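You operate a simulated robot arm through the tools that you are given. There is no shell and no other tool. Be economical: measure what you need, move in short steps, check, and stop when the job is done.

Carry out the task below with a simulated two-armed robot. There is one attempt and no reset: what you move stays moved.

TASK
On the dryer top, fold the yellow washcloth in half.

The check looks at the end state, three seconds after you hand in, the way a careful person would. Anything else that was tipped, shoved, dropped, spilled or broken makes it a failure. Flat cloth is picked up by pressing the open fingertips on it (5 to 10 N) and closing them slowly along it; thin cloth reads only 2 to 8 mm in the jaws.

THE ROBOT
Two 7-joint arms with two-finger parallel grippers on one trunk, on a base that drives. Base frame: it is fixed to the floor where the robot stands at the start and does not move with it; the origin is under the middle of the robot, x ahead of it, y to its left, z up. Lengths are in m, angles in rad, forces in N, time in s.
The left shoulder is at the start at [0.07, 0.163, 1.17], the right one opposite. Places, roughly: dryer top [0.6, 0, 1]. Payload 3.43 kg a hand.
The TCP of each hand is the grasp point between the finger pads, 0.034 m short of the fingertips. In the tool frame z runs along the fingers and y along their closing line. The gripper opens to 0.128 m. The fingers are 0.024 m wide and 0.012 m thick; the gripper's body (0.048 by 0.13 m) begins 0.096 m behind the TCP.
Orientation is told as [roll, pitch, yaw] about the base's x, y, z axes, in that order, counted from this pose: with the fingers straight down and closing along the base's y, the tool's x points along the base's -x, its y along +y and its z along -z.

THE INTERFACE
- The arms move only by the tool jog_arm. It takes "left_targets", "right_targets" or both (then of equal length, played together; a hand with none holds still); each is a list of rows, each an object of numbers (a shift or turn left out is 0, a gripper value left out holds the last): "wx", "wy", "wz": the turn, a rotation vector about the base's x, y, z in units of 4 degrees (1.0 is 4 degrees); "dx", "dy", "dz": the shift along the base's x, y, z in units of 20 mm (1.0 is 20 mm); "fingers": the finger opening in m, from 0 to 0.128. In form: [{"wx": .., "wy": .., "wz": .., "dx": .., "dy": .., "dz": .., "fingers": ..}, ...]. A call has 1 to 12 rows; each row shifts and turns the commanded pose from where the row before left it. A call with a number of a shift or a turn outside -1 to 1 is refused whole. A row lasts 0.2 s, in which the tool goes at most 0.05 m and 0.15 rad; a call with a longer step from one row to the next is refused whole, and so is a gripper value outside its range. Where a pose cannot be reached the arm comes as near as it can. A force on the tool above 40 N (or 10 N above the force at the start of the call, whichever is more), or a blocked arm, ends the call early, and 0.2 s more pass. The fingers move at their own pace (about 0.153 m/s each) and stop on an object; they squeeze with about 27 N. The grip force told is the motor's: it shows also when the fingers shut on nothing. Time passes only in rows, and 0.2 s behind the last, so rows that do not move let the fingers close. The reply holds the time, the measured pose of the TCP, the force on the tool along the base axes, the opening and the grip force, in the units named above and with some noise.
- Cameras (640 x 400 px; columns grow to the right, rows downward): "scene" is now at [0.1398, 0.0089, 1.4023]; the picture's right is [0.10, -0.99, 0.00], its down [-0.55, -0.06, -0.84] and it looks along [0.83, 0.09, -0.55] (base axes); focal length 252 px, centre (320, 200). "left" rides on the left gripper at [-0.036, 0, -0.098] in its tool frame; the picture's right is [0.00, -1.00, 0.00], its down [0.97, 0.00, -0.24] and it looks along [0.24, 0.00, 0.97] (tool axes); focal length 218 px, centre (320, 200). "right" rides on the right gripper at [-0.036, 0, -0.098] in its tool frame; the picture's right is [0.00, -1.00, 0.00], its down [0.97, 0.00, -0.24] and it looks along [0.24, 0.00, 0.97] (tool axes); focal length 218 px, centre (320, 200). There is no depth. A picture from a camera that has moved, and an enlarged one, comes with that camera's place and axes in the base frame and with its lens.
- grab_frame(camera): a new picture of that camera. The clock stands still meanwhile.
- lift_body(by): slides the trunk up (or, below 0, down) by that many m; the arms and the scene camera ride with it, the base frame stays. It gives what a move gives, with no picture.
- roll_base(legs): drives the robot by 1 to 6 legs, each [ahead, left, turn to the left] in m, m and rad, along the robot's own axes; the way and the turn of a leg run together, so that a leg with both is an arc; at most 1.5 m and 3.142 rad a leg. The arms and the cameras ride along, it lands a little off, and it stops where it bumps. It gives what a move gives.
- turn_head(pan, tilt): turns the head with the scene camera to pan (to the left, within 1.501 rad either way) and tilt (down, from -0.506 to 1.204), counted from straight ahead of the robot. It gives what a move gives.
- zoom(camera, box): a new picture of the part [left, top, right, bottom] of that camera's present view, enlarged. The clock stands still meanwhile.
- close_job(): hands the job in; it is judged then, once.

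Work in short steps. Places have to be worked out from the pictures, the camera data and where the tool is seen: move nearer, look again, correct. Check each grasp and each placing, and mend what went wrong. You have 120 turns and 100 pictures in all, those below and enlarged ones among them. Open the grippers and draw the arms clear of the work before you hand the job in, unless the task says otherwise; then end with one line.

The tools are called as a command line: name --argument value ..., lists and objects as JSON in quotes. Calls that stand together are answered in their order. jog_arm: Moves the arms, as the interface text tells. Its arguments: {"type":"object","properties":{"left_targets":{"type":"array"},"right_targets":{"type":"array"}},"required":[]} The other tools are called the same way: lift_body (by) slides the trunk up or down; roll_base (legs) drives the base; turn_head (pan, tilt) turns the head that bears the scene camera; grab_frame (camera) takes a picture; zoom (camera, box) takes an enlarged picture of a part of a camera's view; close_job () hands the job in.

At the start:

```text
clock: 0.0
left_ee_pos: [0.588, 0.2725, 1.1478]
left_tcp_rot: [-0.001, 0.001, 0.002]
left_ft_force: [-0.2, 0.3, -0.6]
left_opening: 0.1281
left_grip_force: 0.0
right_ee_pos: [0.544, -0.2565, 1.1833]
right_tcp_rot: [0.001, 0.001, 0.0]
right_ft_force: [0.1, -0.6, -0.2]
right_opening: 0.128
right_grip_force: 0.1
trunk travel left (down, up): [-0.65, 0.29]
robot x, y, heading: [0.0024, -0.0011, 0.001]
head pan, tilt: [0.103, 0.583]
```

scene: 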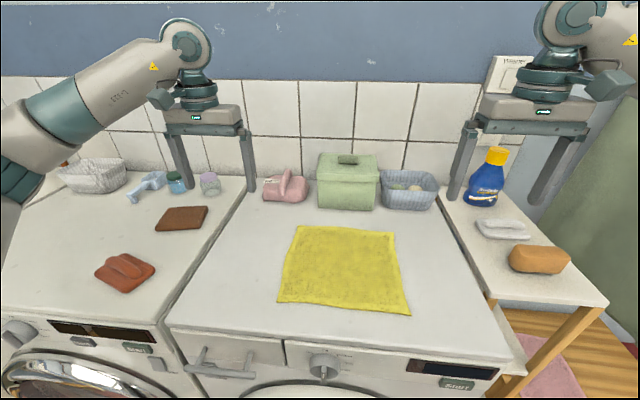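
right: 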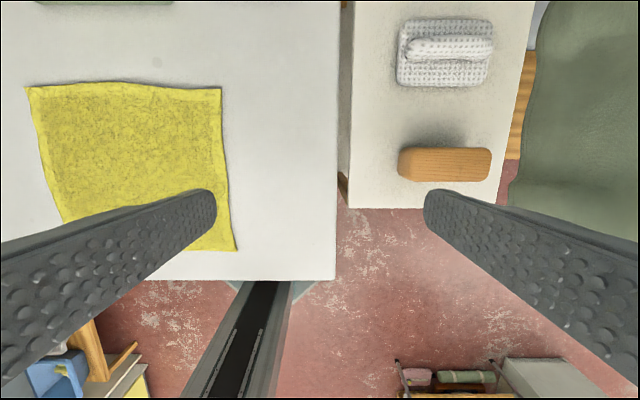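
left: 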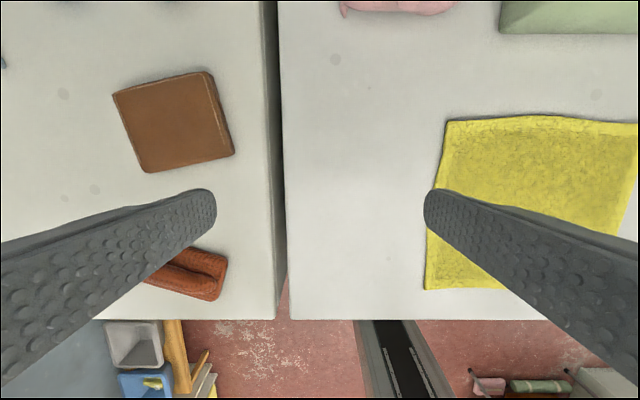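

The left and scene views agree that the dryer top is at z≈0.972 and the cloth covers x 0.425–0.652, y −0.126 to 0.122. I'll bring both hands above the near corners with the fingers partly closed.

jog_arm --left_targets '[{"dx": -0.76, "dy": -0.92, "dz": -0.45, "fingers": 0.04}, {"dx": -0.76, "dy": -0.92, "dz": -0.45}, {"dx": -0.76, "dy": -0.92, "dz": -0.45}, {"dx": -0.76, "dy": -0.92, "dz": -0.45}, {"dx": -0.76, "dy": -0.92, "dz": -0.45}, {"dx": -0.76, "dy": -0.92, "dz": -0.45}, {"dx": -0.76, "dy": -0.92, "dz": -0.45}, {"dx": -0.76, "dy": -0.92, "dz": -0.45}, {"dx": -0.76, "dy": -0.92, "dz": -0.45}, {"dx": -0.76, "dy": -0.92, "dz": -0.45}, {}]' --right_targets '[{"dx": -0.54, "dy": 0.83, "dz": -0.625, "fingers": 0.04}, {"dx": -0.54, "dy": 0.83, "dz": -0.625}, {"dx": -0.54, "dy": 0.83, "dz": -0.625}, {"dx": -0.54, "dy": 0.83, "dz": -0.625}, {"dx": -0.54, "dy": 0.83, "dz": -0.625}, {"dx": -0.54, "dy": 0.83, "dz": -0.625}, {"dx": -0.54, "dy": 0.83, "dz": -0.625}, {"dx": -0.54, "dy": 0.83, "dz": -0.625}, {"dx": -0.54, "dy": 0.83, "dz": -0.625}, {"dx": -0.54, "dy": 0.83, "dz": -0.625}, {}]'

grab_frame --camera "scene"

grab_frame --camera "left"

grab_frame --camera "right"

```text
clock: 2.4
left_ee_pos: [0.436, 0.0862, 1.058]
left_tcp_rot: [0.0, 0.002, 0.001]
left_ft_force: [0.6, -0.5, 0.0]
left_opening: 0.0401
left_grip_force: 0.1
right_ee_pos: [0.4372, -0.0917, 1.058]
right_tcp_rot: [0.0, -0.001, -0.002]
right_ft_force: [0.3, 0.8, -0.7]
right_opening: 0.0399
right_grip_force: 0.1
trunk travel left (down, up): [-0.65, 0.29]
robot x, y, heading: [-0.0021, -0.0007, 0.001]
head pan, tilt: [0.103, 0.583]
```

```text
96 pictures are left
camera scene: at [0.1396, 0.009, 1.4024], right [0.1, -0.99, 0.0], down [-0.55, -0.06, -0.84], along [0.83, 0.09, -0.55], focal length 252 px, centre (320, 200)
```

scene: 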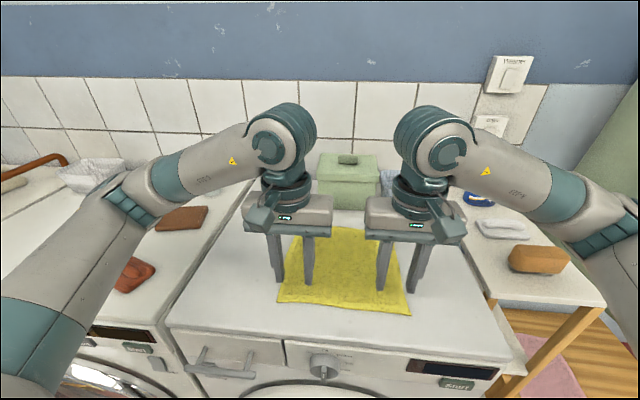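

```text
95 pictures are left
camera left: at [0.4714, 0.0855, 1.1556], right [0.0, -1.0, 0.0], down [-0.97, 0.0, 0.24], along [-0.24, 0.0, -0.97], focal length 218 px, centre (320, 200)
```

left: 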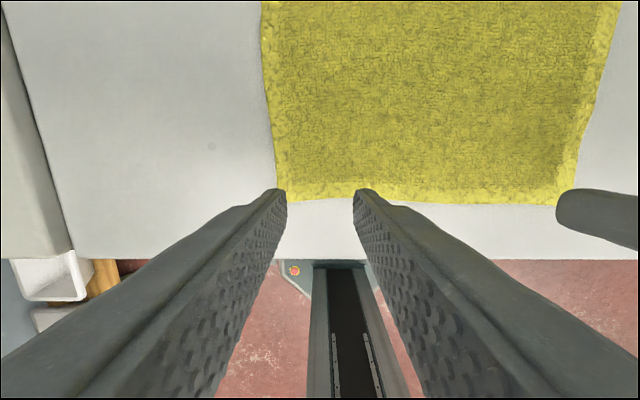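

```text
94 pictures are left
camera right: at [0.4727, -0.0912, 1.1563], right [0.0, -1.0, 0.0], down [-0.97, 0.0, 0.24], along [-0.24, 0.0, -0.97], focal length 218 px, centre (320, 200)
```

right: 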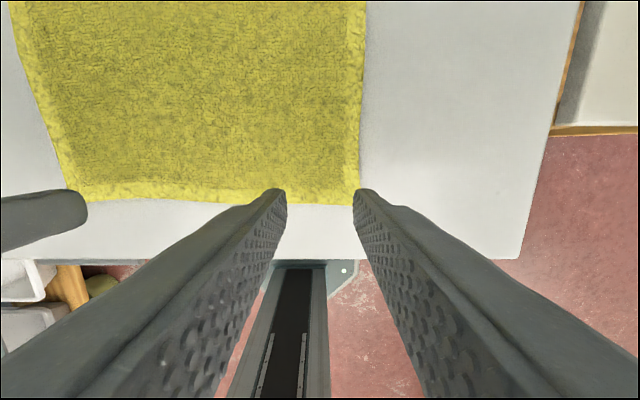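

The near edge is at x≈0.423 and the near corners are at y≈0.117 and −0.123. The hands line up with them, so I'll descend to just above contact with a small inward shift.

jog_arm --left_targets '[{"dy": -0.2, "dz": -0.8}, {"dz": -0.8}, {"dz": -0.7}, {"dz": -0.1}]' --right_targets '[{"dy": 0.15, "dz": -0.8}, {"dz": -0.8}, {"dz": -0.7}, {"dz": -0.1}]'

```text
clock: 3.4
left_ee_pos: [0.4355, 0.0832, 1.0092]
left_tcp_rot: [-0.001, -0.002, -0.001]
left_ft_force: [0.2, 0.4, 0.6]
left_opening: 0.04
left_grip_force: 0.0
right_ee_pos: [0.4362, -0.0879, 1.0092]
right_tcp_rot: [-0.001, 0.0, 0.001]
right_ft_force: [0.5, 0.2, 1.7]
right_opening: 0.04
right_grip_force: 0.0
trunk travel left (down, up): [-0.65, 0.29]
robot x, y, heading: [0.0, 0.0005, -0.002]
head pan, tilt: [0.103, 0.583]
```

Fingertips are at about z 0.975 and barely touching. I'll step down in about 1 mm increments and watch the force.

jog_arm --left_targets '[{"dz": -0.06}, {"dz": -0.06}, {}]' --right_targets '[{"dz": -0.06}, {"dz": -0.06}, {}]'

```text
clock: 4.2
left_ee_pos: [0.435, 0.0837, 1.0081]
left_tcp_rot: [0.0, -0.001, 0.002]
left_ft_force: [0.5, -1.1, 2.2]
left_opening: 0.0397
left_grip_force: 0.0
right_ee_pos: [0.4356, -0.0869, 1.0069]
right_tcp_rot: [-0.001, 0.0, -0.001]
right_ft_force: [1.4, 1.4, 7.7]
right_opening: 0.0399
right_grip_force: 0.0
trunk travel left (down, up): [-0.65, 0.29]
robot x, y, heading: [-0.0033, -0.0006, -0.002]
head pan, tilt: [0.103, 0.583]
```

The right hand is pressing at 7.7 N and the left at about 2 N, so I'll lower only the left a bit more.

jog_arm --left_targets '[{"dz": -0.07}, {}]' --right_targets '[{}, {}]'

```text
clock: 4.8
left_ee_pos: [0.4348, 0.0829, 1.0072]
left_tcp_rot: [0.0, -0.003, 0.002]
left_ft_force: [2.2, 0.0, 9.3]
left_opening: 0.0401
left_grip_force: 0.0
right_ee_pos: [0.4359, -0.0869, 1.0073]
right_tcp_rot: [-0.001, -0.001, -0.001]
right_ft_force: [2.1, 0.3, 8.9]
right_opening: 0.04
right_grip_force: 0.1
trunk travel left (down, up): [-0.65, 0.29]
robot x, y, heading: [0.0012, 0.0014, 0.001]
head pan, tilt: [0.103, 0.583]
```

Both hands now press at about 9 N. I'll close the fingers slowly in steps.

jog_arm --left_targets '[{"fingers": 0.036}, {"fingers": 0.032}, {"fingers": 0.028}, {"fingers": 0.024}, {"fingers": 0.02}, {"fingers": 0.016}, {"fingers": 0.012}, {"fingers": 0.008}, {"fingers": 0.004}, {"fingers": 0.0}, {}, {}]' --right_targets '[{"fingers": 0.036}, {"fingers": 0.032}, {"fingers": 0.028}, {"fingers": 0.024}, {"fingers": 0.02}, {"fingers": 0.016}, {"fingers": 0.012}, {"fingers": 0.008}, {"fingers": 0.004}, {"fingers": 0.0}, {}, {}]'

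grab_frame --camera "left"

grab_frame --camera "right"

```text
clock: 7.4
left_ee_pos: [0.435, 0.0819, 1.0071]
left_tcp_rot: [-0.003, -0.003, 0.001]
left_ft_force: [0.1, -10.9, 8.9]
left_opening: 0.0038
left_grip_force: 26.8
right_ee_pos: [0.4346, -0.0888, 1.0065]
right_tcp_rot: [0.002, 0.001, 0.0]
right_ft_force: [-0.2, 11.5, 5.3]
right_opening: 0.0039
right_grip_force: 26.6
trunk travel left (down, up): [-0.65, 0.29]
robot x, y, heading: [0.0027, -0.0003, 0.002]
head pan, tilt: [0.103, 0.583]
```

```text
93 pictures are left
camera left: at [0.4702, 0.0823, 1.1053], right [0.0, -1.0, 0.0], down [-0.97, 0.0, 0.24], along [-0.24, 0.0, -0.97], focal length 218 px, centre (320, 200)
```

left: 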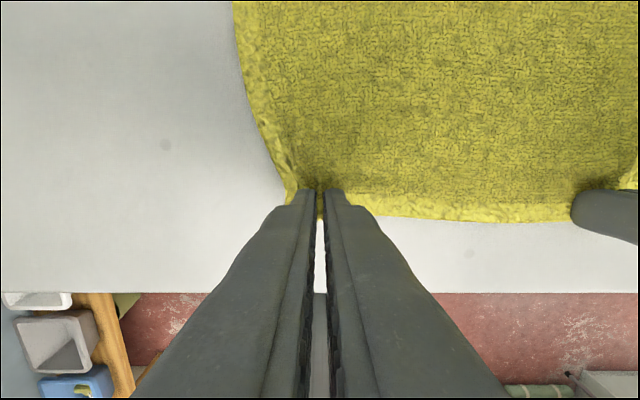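

```text
92 pictures are left
camera right: at [0.4709, -0.0869, 1.1054], right [0.0, -1.0, 0.0], down [-0.97, 0.0, 0.24], along [-0.24, 0.0, -0.97], focal length 218 px, centre (320, 200)
```

right: 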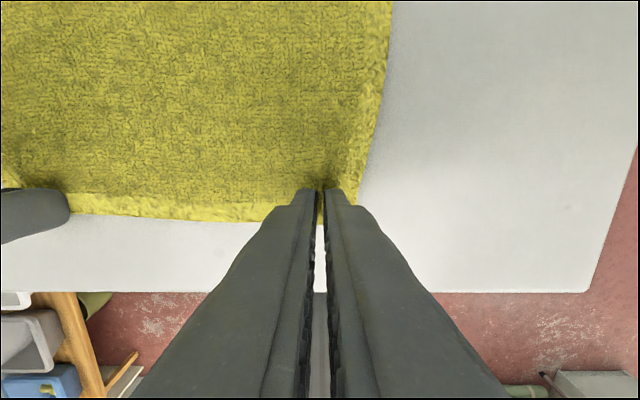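

Both grips hold (about 4 mm), but closing along y leaves the corner patch unable to turn over with the fold. I'll let go gently and regrasp with the fingers closing along x at the near edge.

jog_arm --left_targets '[{"fingers": 0.01}, {"fingers": 0.02}, {"fingers": 0.03}, {"fingers": 0.04}, {"dz": 0.2}, {"dz": 0.8}, {"dz": 1}, {"dz": 1}]' --right_targets '[{"fingers": 0.01}, {"fingers": 0.02}, {"fingers": 0.03}, {"fingers": 0.04}, {"dz": 0.2}, {"dz": 0.8}, {"dz": 1}, {"dz": 1}]'

jog_arm --left_targets '[{"wz": 1, "dy": 0.3}, {"wz": 1, "dy": 0.3}, {"wz": 1, "dy": 0.3}, {"wz": 1}, {"wz": 1}, {"wz": 1}, {"wz": 1}, {"wz": 1}, {"wz": 1}, {"wz": 1}, {"wz": 1}, {"wz": 1}]' --right_targets '[{"wz": -1, "dy": -0.3}, {"wz": -1, "dy": -0.3}, {"wz": -1, "dy": -0.3}, {"wz": -1}, {"wz": -1}, {"wz": -1}, {"wz": -1}, {"wz": -1}, {"wz": -1}, {"wz": -1}, {"wz": -1}, {"wz": -1}]'

grab_frame --camera "scene"

```text
clock: 9.2
left_ee_pos: [0.4366, 0.0826, 1.0676]
left_tcp_rot: [-0.001, 0.0, 0.001]
left_ft_force: [-0.6, -0.4, -0.1]
left_opening: 0.0398
left_grip_force: 0.1
right_ee_pos: [0.436, -0.0863, 1.0681]
right_tcp_rot: [-0.001, 0.0, -0.001]
right_ft_force: [0.7, -0.8, 0.0]
right_opening: 0.0402
right_grip_force: 0.0
trunk travel left (down, up): [-0.65, 0.29]
robot x, y, heading: [0.002, -0.0014, 0.002]
head pan, tilt: [0.103, 0.583]
```

```text
clock: 11.8
left_ee_pos: [0.4362, 0.1017, 1.0667]
left_tcp_rot: [0.0, 0.0, 0.842]
left_ft_force: [0.3, -0.4, 0.3]
left_opening: 0.04
left_grip_force: 0.0
right_ee_pos: [0.4354, -0.1048, 1.0673]
right_tcp_rot: [0.0, 0.0, -0.839]
right_ft_force: [-0.1, 0.2, 0.9]
right_opening: 0.0399
right_grip_force: 0.2
trunk travel left (down, up): [-0.65, 0.29]
robot x, y, heading: [0.0011, 0.0011, 0.003]
head pan, tilt: [0.103, 0.583]
```

```text
91 pictures are left
camera scene: at [0.1398, 0.0089, 1.4023], right [0.1, -0.99, 0.0], down [-0.55, -0.06, -0.84], along [0.83, 0.09, -0.55], focal length 252 px, centre (320, 200)
```

scene: 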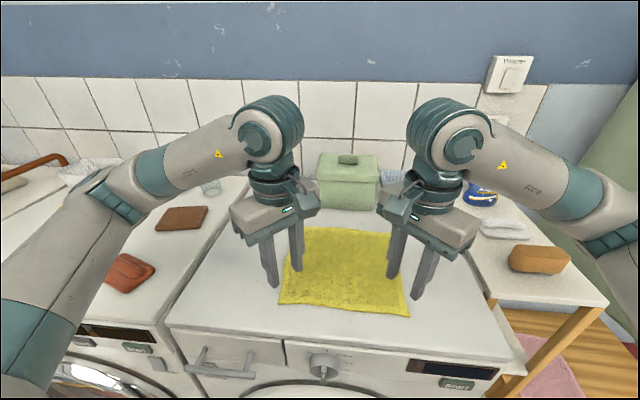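

The cloth relaxed back flat, and the yaw works for both arms. I'll complete the turn to 90°.

jog_arm --left_targets '[{"wz": 1}, {"wz": 1}, {"wz": 1}, {"wz": 1}, {"wz": 1}, {"wz": 1}, {"wz": 1}, {"wz": 1}, {"wz": 1}, {"wz": 1}, {"wz": 0.5}, {"fingers": 0.022}]' --right_targets '[{"wz": -1}, {"wz": -1}, {"wz": -1}, {"wz": -1}, {"wz": -1}, {"wz": -1}, {"wz": -1}, {"wz": -1}, {"wz": -1}, {"wz": -1}, {"wz": -0.5}, {"fingers": 0.022}]'

grab_frame --camera "left"

grab_frame --camera "right"

```text
clock: 14.4
left_ee_pos: [0.436, 0.1015, 1.0663]
left_tcp_rot: [-0.001, -0.001, 1.572]
left_ft_force: [-0.3, -0.2, 0.5]
left_opening: 0.0219
left_grip_force: 0.1
right_ee_pos: [0.4355, -0.107, 1.0682]
right_tcp_rot: [0.001, 0.001, -1.574]
right_ft_force: [0.5, -0.2, -0.6]
right_opening: 0.0219
right_grip_force: 0.1
trunk travel left (down, up): [-0.65, 0.29]
robot x, y, heading: [-0.0007, 0.0028, 0.002]
head pan, tilt: [0.103, 0.583]
```

```text
90 pictures are left
camera left: at [0.4356, 0.1364, 1.1644], right [1.0, 0.0, 0.0], down [0.0, -0.97, 0.24], along [0.0, -0.24, -0.97], focal length 218 px, centre (320, 200)
```

left: 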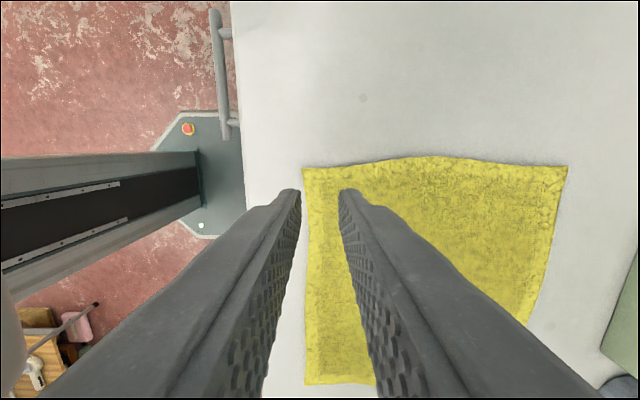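

```text
89 pictures are left
camera right: at [0.4359, -0.1416, 1.1655], right [-1.0, 0.0, 0.0], down [0.0, 0.97, 0.24], along [0.0, 0.24, -0.97], focal length 218 px, centre (320, 200)
```

right: 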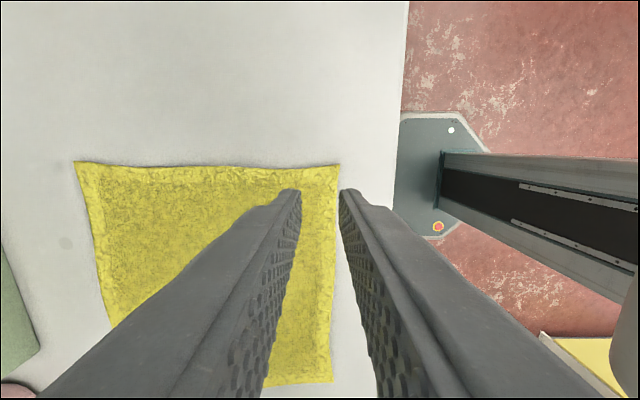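

Near edge is at x≈0.420 on both sides. I'll shift 5 mm toward the robot, so the outer pad sits right at the edge, and descend to near contact.

jog_arm --left_targets '[{"dx": -0.25, "dz": -0.8}, {"dz": -0.9}, {"dz": -0.9}, {"dz": -0.2}, {}]' --right_targets '[{"dx": -0.28, "dz": -0.8}, {"dz": -0.9}, {"dz": -0.9}, {"dz": -0.25}, {}]'

grab_frame --camera "left"

grab_frame --camera "right"

```text
clock: 15.6
left_ee_pos: [0.4314, 0.1015, 1.0101]
left_tcp_rot: [-0.001, 0.002, 1.573]
left_ft_force: [0.5, -0.2, -0.2]
left_opening: 0.022
left_grip_force: 0.1
right_ee_pos: [0.4301, -0.1055, 1.0104]
right_tcp_rot: [0.001, 0.0, -1.57]
right_ft_force: [0.0, -0.5, 0.0]
right_opening: 0.0221
right_grip_force: 0.0
trunk travel left (down, up): [-0.65, 0.29]
robot x, y, heading: [-0.003, 0.0003, -0.001]
head pan, tilt: [0.103, 0.583]
```

```text
88 pictures are left
camera left: at [0.4312, 0.1373, 1.1077], right [1.0, 0.0, 0.0], down [0.0, -0.97, 0.24], along [0.0, -0.24, -0.97], focal length 218 px, centre (320, 200)
```

left: 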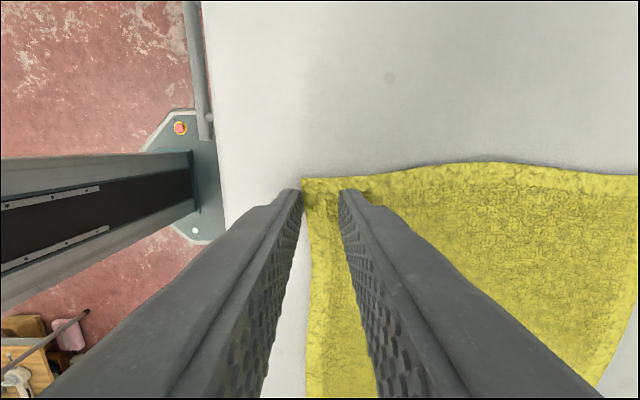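

```text
87 pictures are left
camera right: at [0.4306, -0.1414, 1.1086], right [-1.0, 0.0, 0.0], down [0.0, 0.97, 0.24], along [0.0, 0.24, -0.97], focal length 218 px, centre (320, 200)
```

right: 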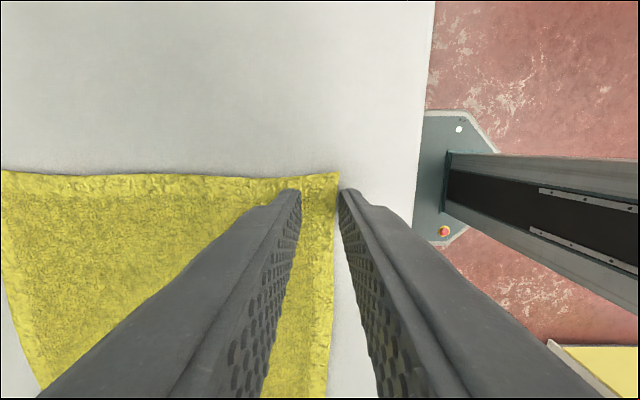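

The outer pads sit right at the cloth's near edge, as intended. Next I'll press down lightly.

jog_arm --left_targets '[{"dz": -0.08}, {"dz": -0.06}, {}]' --right_targets '[{"dz": -0.08}, {"dz": -0.06}, {}]'

```text
clock: 16.4
left_ee_pos: [0.4306, 0.1026, 1.0075]
left_tcp_rot: [-0.001, -0.001, 1.572]
left_ft_force: [0.3, 0.6, 1.3]
left_opening: 0.022
left_grip_force: 0.1
right_ee_pos: [0.4301, -0.1044, 1.0076]
right_tcp_rot: [-0.001, 0.0, -1.571]
right_ft_force: [0.1, -0.5, 1.4]
right_opening: 0.0219
right_grip_force: 0.0
trunk travel left (down, up): [-0.65, 0.29]
robot x, y, heading: [-0.004, 0.0002, 0.001]
head pan, tilt: [0.103, 0.583]
```

Only about 1 N on each hand, so I'll lower another 1.2 mm.

jog_arm --left_targets '[{"dz": -0.06}, {}]' --right_targets '[{"dz": -0.06}, {}]'

```text
clock: 17.0
left_ee_pos: [0.4313, 0.1028, 1.007]
left_tcp_rot: [-0.003, 0.0, 1.572]
left_ft_force: [1.0, 0.4, 6.0]
left_opening: 0.0225
left_grip_force: 0.2
right_ee_pos: [0.4302, -0.1057, 1.007]
right_tcp_rot: [0.0, 0.0, -1.57]
right_ft_force: [1.7, 0.1, 7.0]
right_opening: 0.0224
right_grip_force: 0.1
trunk travel left (down, up): [-0.65, 0.29]
robot x, y, heading: [-0.0036, 0.0022, 0.004]
head pan, tilt: [0.103, 0.583]
```

Force is 6–7 N on each hand, so I'll close slowly.

jog_arm --left_targets '[{"fingers": 0.02}, {"fingers": 0.017}, {"fingers": 0.014}, {"fingers": 0.011}, {"fingers": 0.008}, {"fingers": 0.005}, {"fingers": 0.002}, {"fingers": 0.0}, {}, {}]' --right_targets '[{"fingers": 0.02}, {"fingers": 0.017}, {"fingers": 0.014}, {"fingers": 0.011}, {"fingers": 0.008}, {"fingers": 0.005}, {"fingers": 0.002}, {"fingers": 0.0}, {}, {}]'

grab_frame --camera "left"

grab_frame --camera "right"

```text
clock: 19.2
left_ee_pos: [0.4311, 0.1003, 1.0071]
left_tcp_rot: [-0.001, -0.002, 1.573]
left_ft_force: [1.8, -0.6, 7.2]
left_opening: 0.0039
left_grip_force: 27.1
right_ee_pos: [0.4298, -0.1048, 1.0078]
right_tcp_rot: [-0.001, 0.0, -1.57]
right_ft_force: [2.8, 0.9, 9.3]
right_opening: 0.0043
right_grip_force: 27.1
trunk travel left (down, up): [-0.65, 0.29]
robot x, y, heading: [0.0014, 0.0, 0.004]
head pan, tilt: [0.103, 0.583]
```

```text
86 pictures are left
camera left: at [0.4306, 0.1367, 1.1051], right [1.0, 0.0, 0.0], down [0.0, -0.97, 0.24], along [0.0, -0.24, -0.97], focal length 218 px, centre (320, 200)
```

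left: 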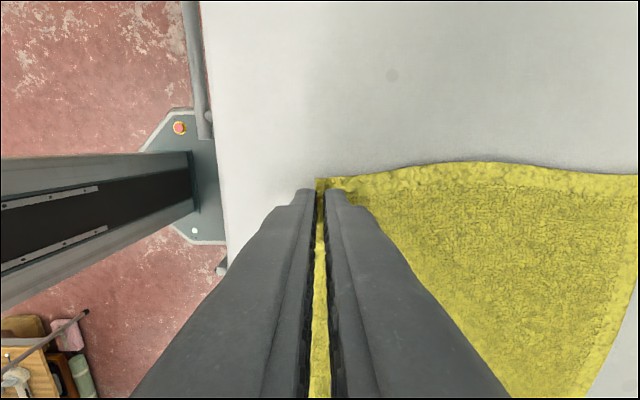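

```text
85 pictures are left
camera right: at [0.4297, -0.1412, 1.1048], right [-1.0, 0.0, 0.0], down [0.0, 0.97, 0.24], along [0.0, 0.24, -0.97], focal length 218 px, centre (320, 200)
```

right: 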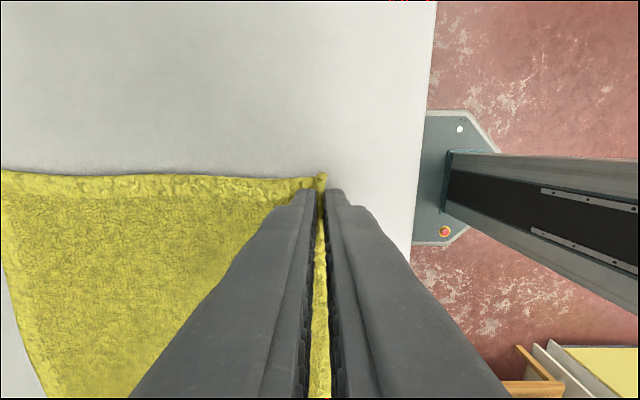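

The near edge is pinched upright in both grippers (about 4 mm). I'll lift along the first half of an arc toward the fold line at x≈0.537.

jog_arm --left_targets '[{"dx": 0.1, "dz": 1.0}, {"dx": 0.3, "dz": 1.0}, {"dx": 0.49, "dz": 0.92}, {"dx": 0.66, "dz": 0.8}, {"dx": 0.8, "dz": 0.66}, {"dx": 0.92, "dz": 0.49}, {"dx": 1.0, "dz": 0.3}, {"dx": 1.0, "dz": 0.1}]' --right_targets '[{"dx": 0.1, "dz": 1.0}, {"dx": 0.3, "dz": 1.0}, {"dx": 0.49, "dz": 0.92}, {"dx": 0.66, "dz": 0.8}, {"dx": 0.8, "dz": 0.66}, {"dx": 0.92, "dz": 0.49}, {"dx": 1.0, "dz": 0.3}, {"dx": 1.0, "dz": 0.1}]'

grab_frame --camera "scene"

grab_frame --camera "left"

```text
clock: 21.0
left_ee_pos: [0.5381, 0.1001, 1.1115]
left_tcp_rot: [0.001, 0.0, 1.572]
left_ft_force: [0.2, 0.6, -0.3]
left_opening: 0.0036
left_grip_force: 26.8
right_ee_pos: [0.5354, -0.1064, 1.1108]
right_tcp_rot: [-0.001, 0.0, -1.572]
right_ft_force: [-0.1, 0.6, -0.1]
right_opening: 0.0043
right_grip_force: 27.3
trunk travel left (down, up): [-0.65, 0.29]
robot x, y, heading: [0.0021, 0.0008, 0.004]
head pan, tilt: [0.103, 0.583]
```

```text
84 pictures are left
camera scene: at [0.1409, 0.0088, 1.4022], right [0.1, -0.99, 0.0], down [-0.55, -0.06, -0.83], along [0.83, 0.09, -0.55], focal length 252 px, centre (320, 200)
```

scene: 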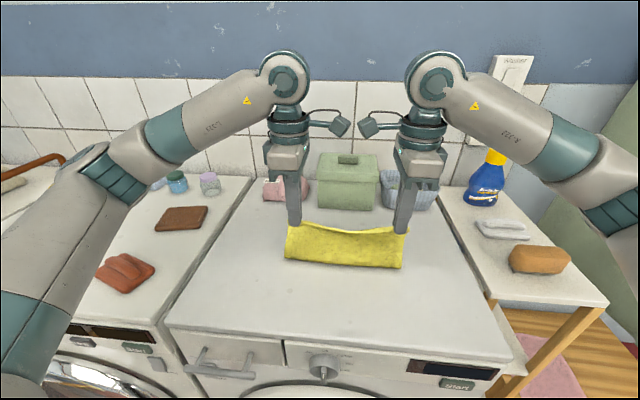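

```text
83 pictures are left
camera left: at [0.538, 0.1353, 1.2083], right [1.0, 0.0, 0.0], down [0.0, -0.97, 0.24], along [0.0, -0.24, -0.97], focal length 218 px, centre (320, 200)
```

left: 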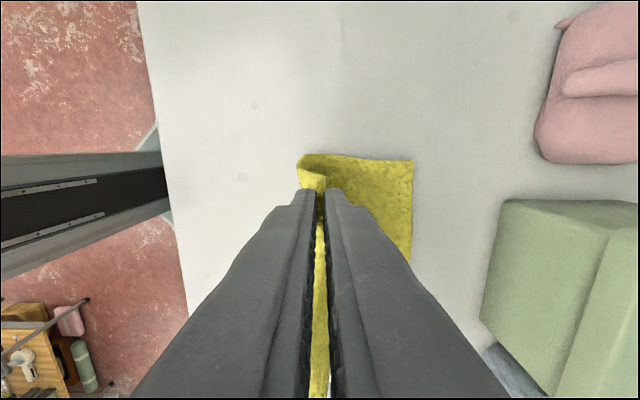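

The fold is forming well. I'll check the far edge position from the right camera before setting down.

grab_frame --camera "right"

```text
82 pictures are left
camera right: at [0.5363, -0.1417, 1.2085], right [-1.0, 0.0, 0.0], down [0.0, 0.97, 0.24], along [0.0, 0.24, -0.97], focal length 218 px, centre (320, 200)
```

right: 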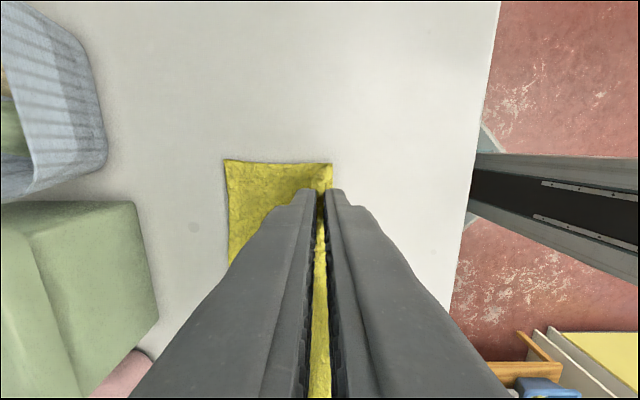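

The far edge is now at x≈0.637 on both sides, and the boxes start at x≈0.735. I'll go most of the way down the second half of the arc.

jog_arm --left_targets '[{"dx": 0.9, "dz": -0.1}, {"dx": 0.9, "dz": -0.28}, {"dx": 0.84, "dz": -0.45}, {"dx": 0.72, "dz": -0.6}, {"dx": 0.6, "dz": -0.72}, {"dx": 0.45, "dz": -0.84}, {"dx": 0.28, "dz": -0.9}]' --right_targets '[{"dx": 0.95, "dz": -0.1}, {"dx": 0.92, "dz": -0.28}, {"dx": 0.84, "dz": -0.45}, {"dx": 0.72, "dz": -0.6}, {"dx": 0.6, "dz": -0.72}, {"dx": 0.45, "dz": -0.84}, {"dx": 0.28, "dz": -0.9}]'

grab_frame --camera "scene"

grab_frame --camera "left"

grab_frame --camera "right"

```text
clock: 22.6
left_ee_pos: [0.6315, 0.1017, 1.0336]
left_tcp_rot: [-0.002, 0.0, 1.574]
left_ft_force: [0.6, -1.3, 0.7]
left_opening: 0.0041
left_grip_force: 27.0
right_ee_pos: [0.6301, -0.1047, 1.0328]
right_tcp_rot: [0.001, 0.001, -1.572]
right_ft_force: [0.1, 0.7, -0.2]
right_opening: 0.0038
right_grip_force: 26.8
trunk travel left (down, up): [-0.65, 0.29]
robot x, y, heading: [0.0008, -0.0003, 0.0]
head pan, tilt: [0.103, 0.583]
```

```text
81 pictures are left
camera scene: at [0.1407, 0.0089, 1.4023], right [0.1, -0.99, 0.0], down [-0.55, -0.06, -0.83], along [0.83, 0.09, -0.55], focal length 252 px, centre (320, 200)
```

scene: 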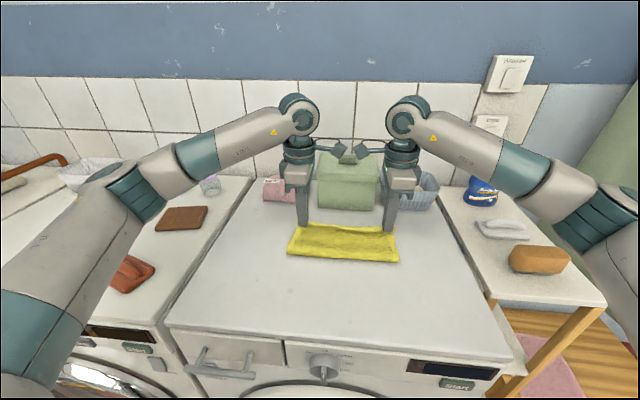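

```text
80 pictures are left
camera left: at [0.6307, 0.1371, 1.1312], right [1.0, 0.0, 0.0], down [0.0, -0.97, 0.24], along [0.0, -0.24, -0.97], focal length 218 px, centre (320, 200)
```

left: 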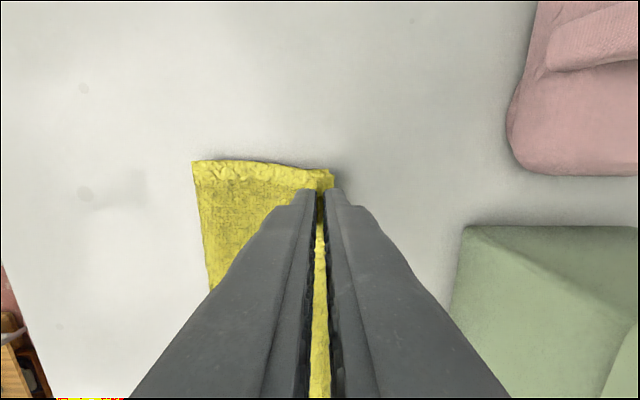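

```text
79 pictures are left
camera right: at [0.6309, -0.141, 1.1312], right [-1.0, 0.0, 0.0], down [0.0, 0.97, 0.24], along [0.0, 0.24, -0.97], focal length 218 px, centre (320, 200)
```

right: 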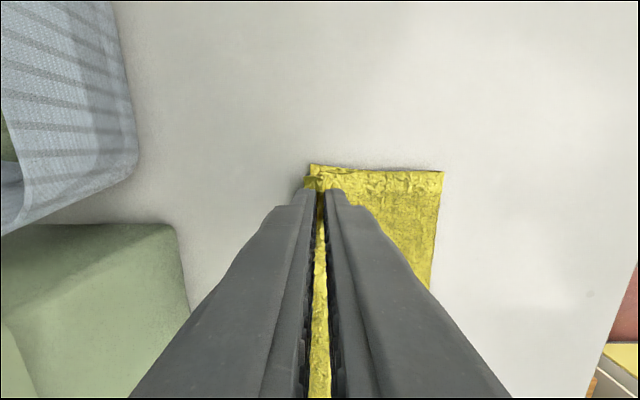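

The top edge hangs just over the lower edge (x≈0.641). I'll lower the last bit with a 5 mm advance.

jog_arm --left_targets '[{"dx": 0.15, "dz": -0.5}, {"dx": 0.1, "dz": -0.4}, {}]' --right_targets '[{"dx": 0.2, "dz": -0.5}, {"dx": 0.1, "dz": -0.4}, {}]'

```text
clock: 23.4
left_ee_pos: [0.6345, 0.1016, 1.0155]
left_tcp_rot: [-0.001, 0.0, 1.573]
left_ft_force: [1.1, -0.5, 0.3]
left_opening: 0.0038
left_grip_force: 27.1
right_ee_pos: [0.6371, -0.1052, 1.015]
right_tcp_rot: [0.0, -0.001, -1.571]
right_ft_force: [-0.2, 0.4, 0.4]
right_opening: 0.0043
right_grip_force: 27.2
trunk travel left (down, up): [-0.65, 0.29]
robot x, y, heading: [-0.0011, -0.0023, 0.0]
head pan, tilt: [0.103, 0.583]
```

The hands are low with no contact yet. I'll open slowly and lift straight up.

jog_arm --left_targets '[{"dz": -0.1, "fingers": 0.008}, {"fingers": 0.014}, {"fingers": 0.022}, {"fingers": 0.03}, {}, {"dz": 0.3}, {"dz": 0.8}, {"dz": 1}, {"dz": 1}]' --right_targets '[{"dz": -0.1, "fingers": 0.008}, {"fingers": 0.014}, {"fingers": 0.022}, {"fingers": 0.03}, {}, {"dz": 0.3}, {"dz": 0.8}, {"dz": 1}, {"dz": 1}]'

grab_frame --camera "left"

grab_frame --camera "right"

zoom --camera "scene" --box '[260, 180, 440, 292]'

```text
clock: 25.4
left_ee_pos: [0.6346, 0.1008, 1.0763]
left_tcp_rot: [-0.004, 0.0, 1.571]
left_ft_force: [0.2, 0.7, 0.3]
left_opening: 0.0299
left_grip_force: 0.0
right_ee_pos: [0.6362, -0.1058, 1.0765]
right_tcp_rot: [0.0, 0.002, -1.57]
right_ft_force: [0.1, -0.4, -0.2]
right_opening: 0.03
right_grip_force: 0.0
trunk travel left (down, up): [-0.65, 0.29]
robot x, y, heading: [0.0028, 0.0022, 0.0]
head pan, tilt: [0.103, 0.583]
```

```text
78 pictures are left
camera left: at [0.6341, 0.137, 1.1748], right [1.0, 0.0, 0.0], down [0.0, -0.97, 0.24], along [0.0, -0.24, -0.97], focal length 218 px, centre (320, 200)
```

left: 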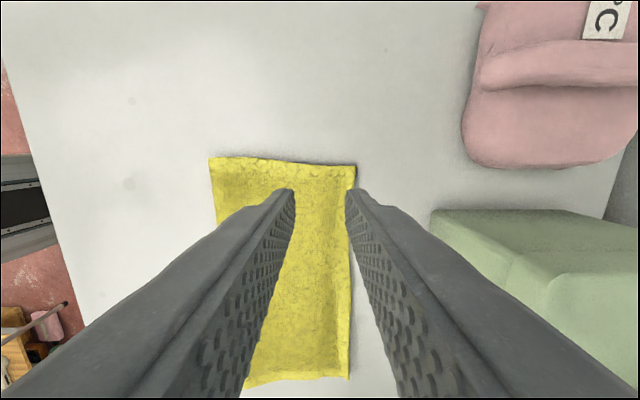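

```text
77 pictures are left
camera right: at [0.6371, -0.141, 1.1748], right [-1.0, 0.0, 0.0], down [0.0, 0.97, 0.24], along [0.0, 0.24, -0.97], focal length 218 px, centre (320, 200)
```

right: 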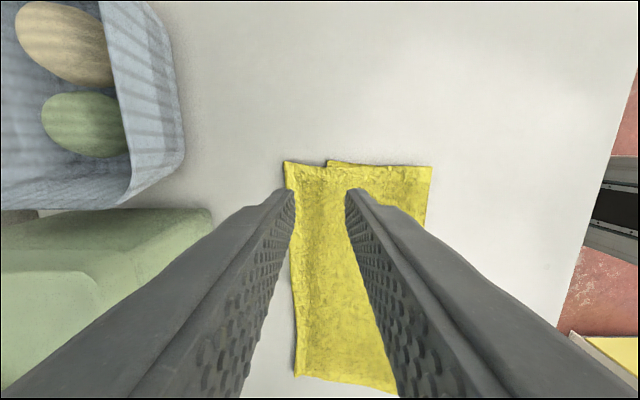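

```text
3.56 times, centred on (350, 236) of scene
camera zoom: at [0.139, 0.0089, 1.4024], right [0.1, -0.99, 0.0], down [-0.55, -0.06, -0.84], along [0.83, 0.09, -0.55], focal length 897 px, centre (213, 72)
```

zoom: 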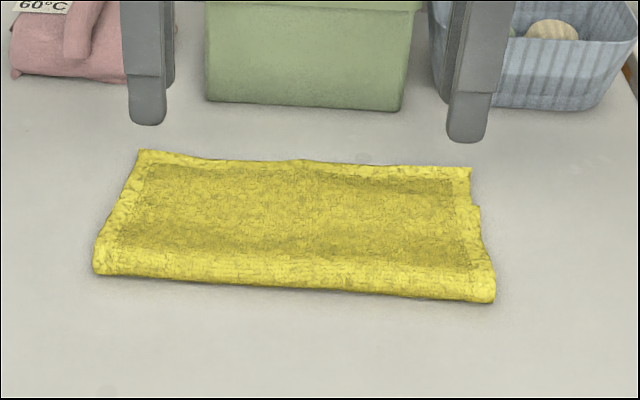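

The cloth is folded neatly in half with its edges aligned. I'll raise the hands straight up and then move them out to the sides.

jog_arm --left_targets '[{"dz": 1}, {"dz": 1}, {"dz": 1}, {"dz": 1}, {"dz": 1}, {"dz": 1}, {"dx": -1}, {"dx": -1, "dy": 1}, {"dx": -1, "dy": 1}, {"dx": -1, "dy": 1}, {"dy": 1}, {"dy": 1}]' --right_targets '[{"dz": 1}, {"dz": 1}, {"dz": 1}, {"dz": 1}, {"dz": 1}, {"dz": 1}, {"dx": -1}, {"dx": -1, "dy": -1}, {"dx": -1, "dy": -1}, {"dx": -1, "dy": -1}, {"dy": -1}, {"dy": -1}]'

grab_frame --camera "scene"

grab_frame --camera "right"

```text
clock: 28.0
left_ee_pos: [0.5551, 0.2022, 1.1946]
left_tcp_rot: [0.001, -0.001, 1.573]
left_ft_force: [-0.4, 0.0, 0.2]
left_opening: 0.0297
left_grip_force: 0.1
right_ee_pos: [0.5563, -0.2055, 1.1968]
right_tcp_rot: [-0.001, -0.001, -1.569]
right_ft_force: [-0.4, 0.1, 0.6]
right_opening: 0.0299
right_grip_force: 0.1
trunk travel left (down, up): [-0.65, 0.29]
robot x, y, heading: [0.0012, 0.0005, 0.003]
head pan, tilt: [0.103, 0.583]
```

```text
75 pictures are left
camera scene: at [0.1391, 0.009, 1.4024], right [0.1, -0.99, 0.0], down [-0.55, -0.06, -0.84], along [0.83, 0.09, -0.55], focal length 252 px, centre (320, 200)
```

scene: 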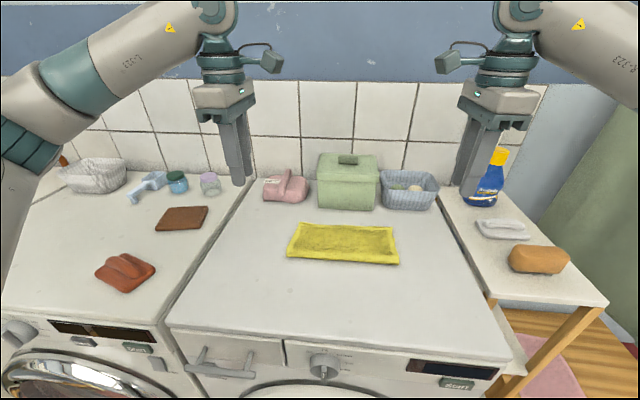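

```text
74 pictures are left
camera right: at [0.5567, -0.2412, 1.2951], right [-1.0, 0.0, 0.0], down [0.0, 0.97, 0.24], along [0.0, 0.24, -0.97], focal length 218 px, centre (320, 200)
```

right: 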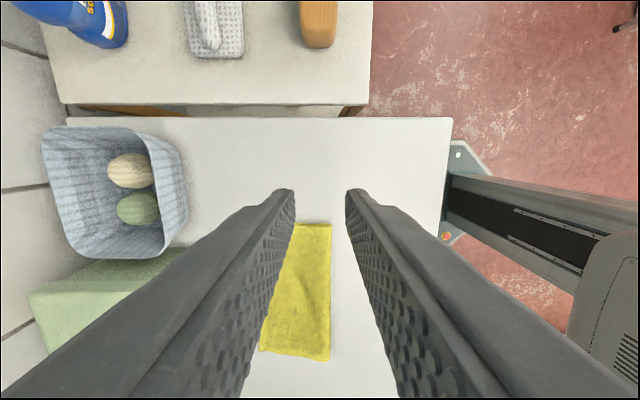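

The cloth is folded and nothing else has moved. I'll open the grippers fully and then hand in.

jog_arm --left_targets '[{"fingers": 0.08}, {"fingers": 0.12}, {}]' --right_targets '[{"fingers": 0.08}, {"fingers": 0.12}, {}]'

close_job

```text
clock: 28.8
left_ee_pos: [0.5571, 0.2018, 1.1937]
left_tcp_rot: [-0.001, 0.001, 1.573]
left_ft_force: [-0.1, 0.5, 0.5]
left_opening: 0.1203
left_grip_force: 0.0
right_ee_pos: [0.5581, -0.2043, 1.1971]
right_tcp_rot: [0.0, 0.0, -1.571]
right_ft_force: [0.2, -0.6, -0.2]
right_opening: 0.1202
right_grip_force: 0.1
trunk travel left (down, up): [-0.65, 0.29]
robot x, y, heading: [0.0024, 0.0013, 0.002]
head pan, tilt: [0.103, 0.583]
```

```text
The job is handed in.
```

The yellow washcloth lies folded in half on the dryer top with its edges closely aligned; nothing else was moved, and the job is handed in.
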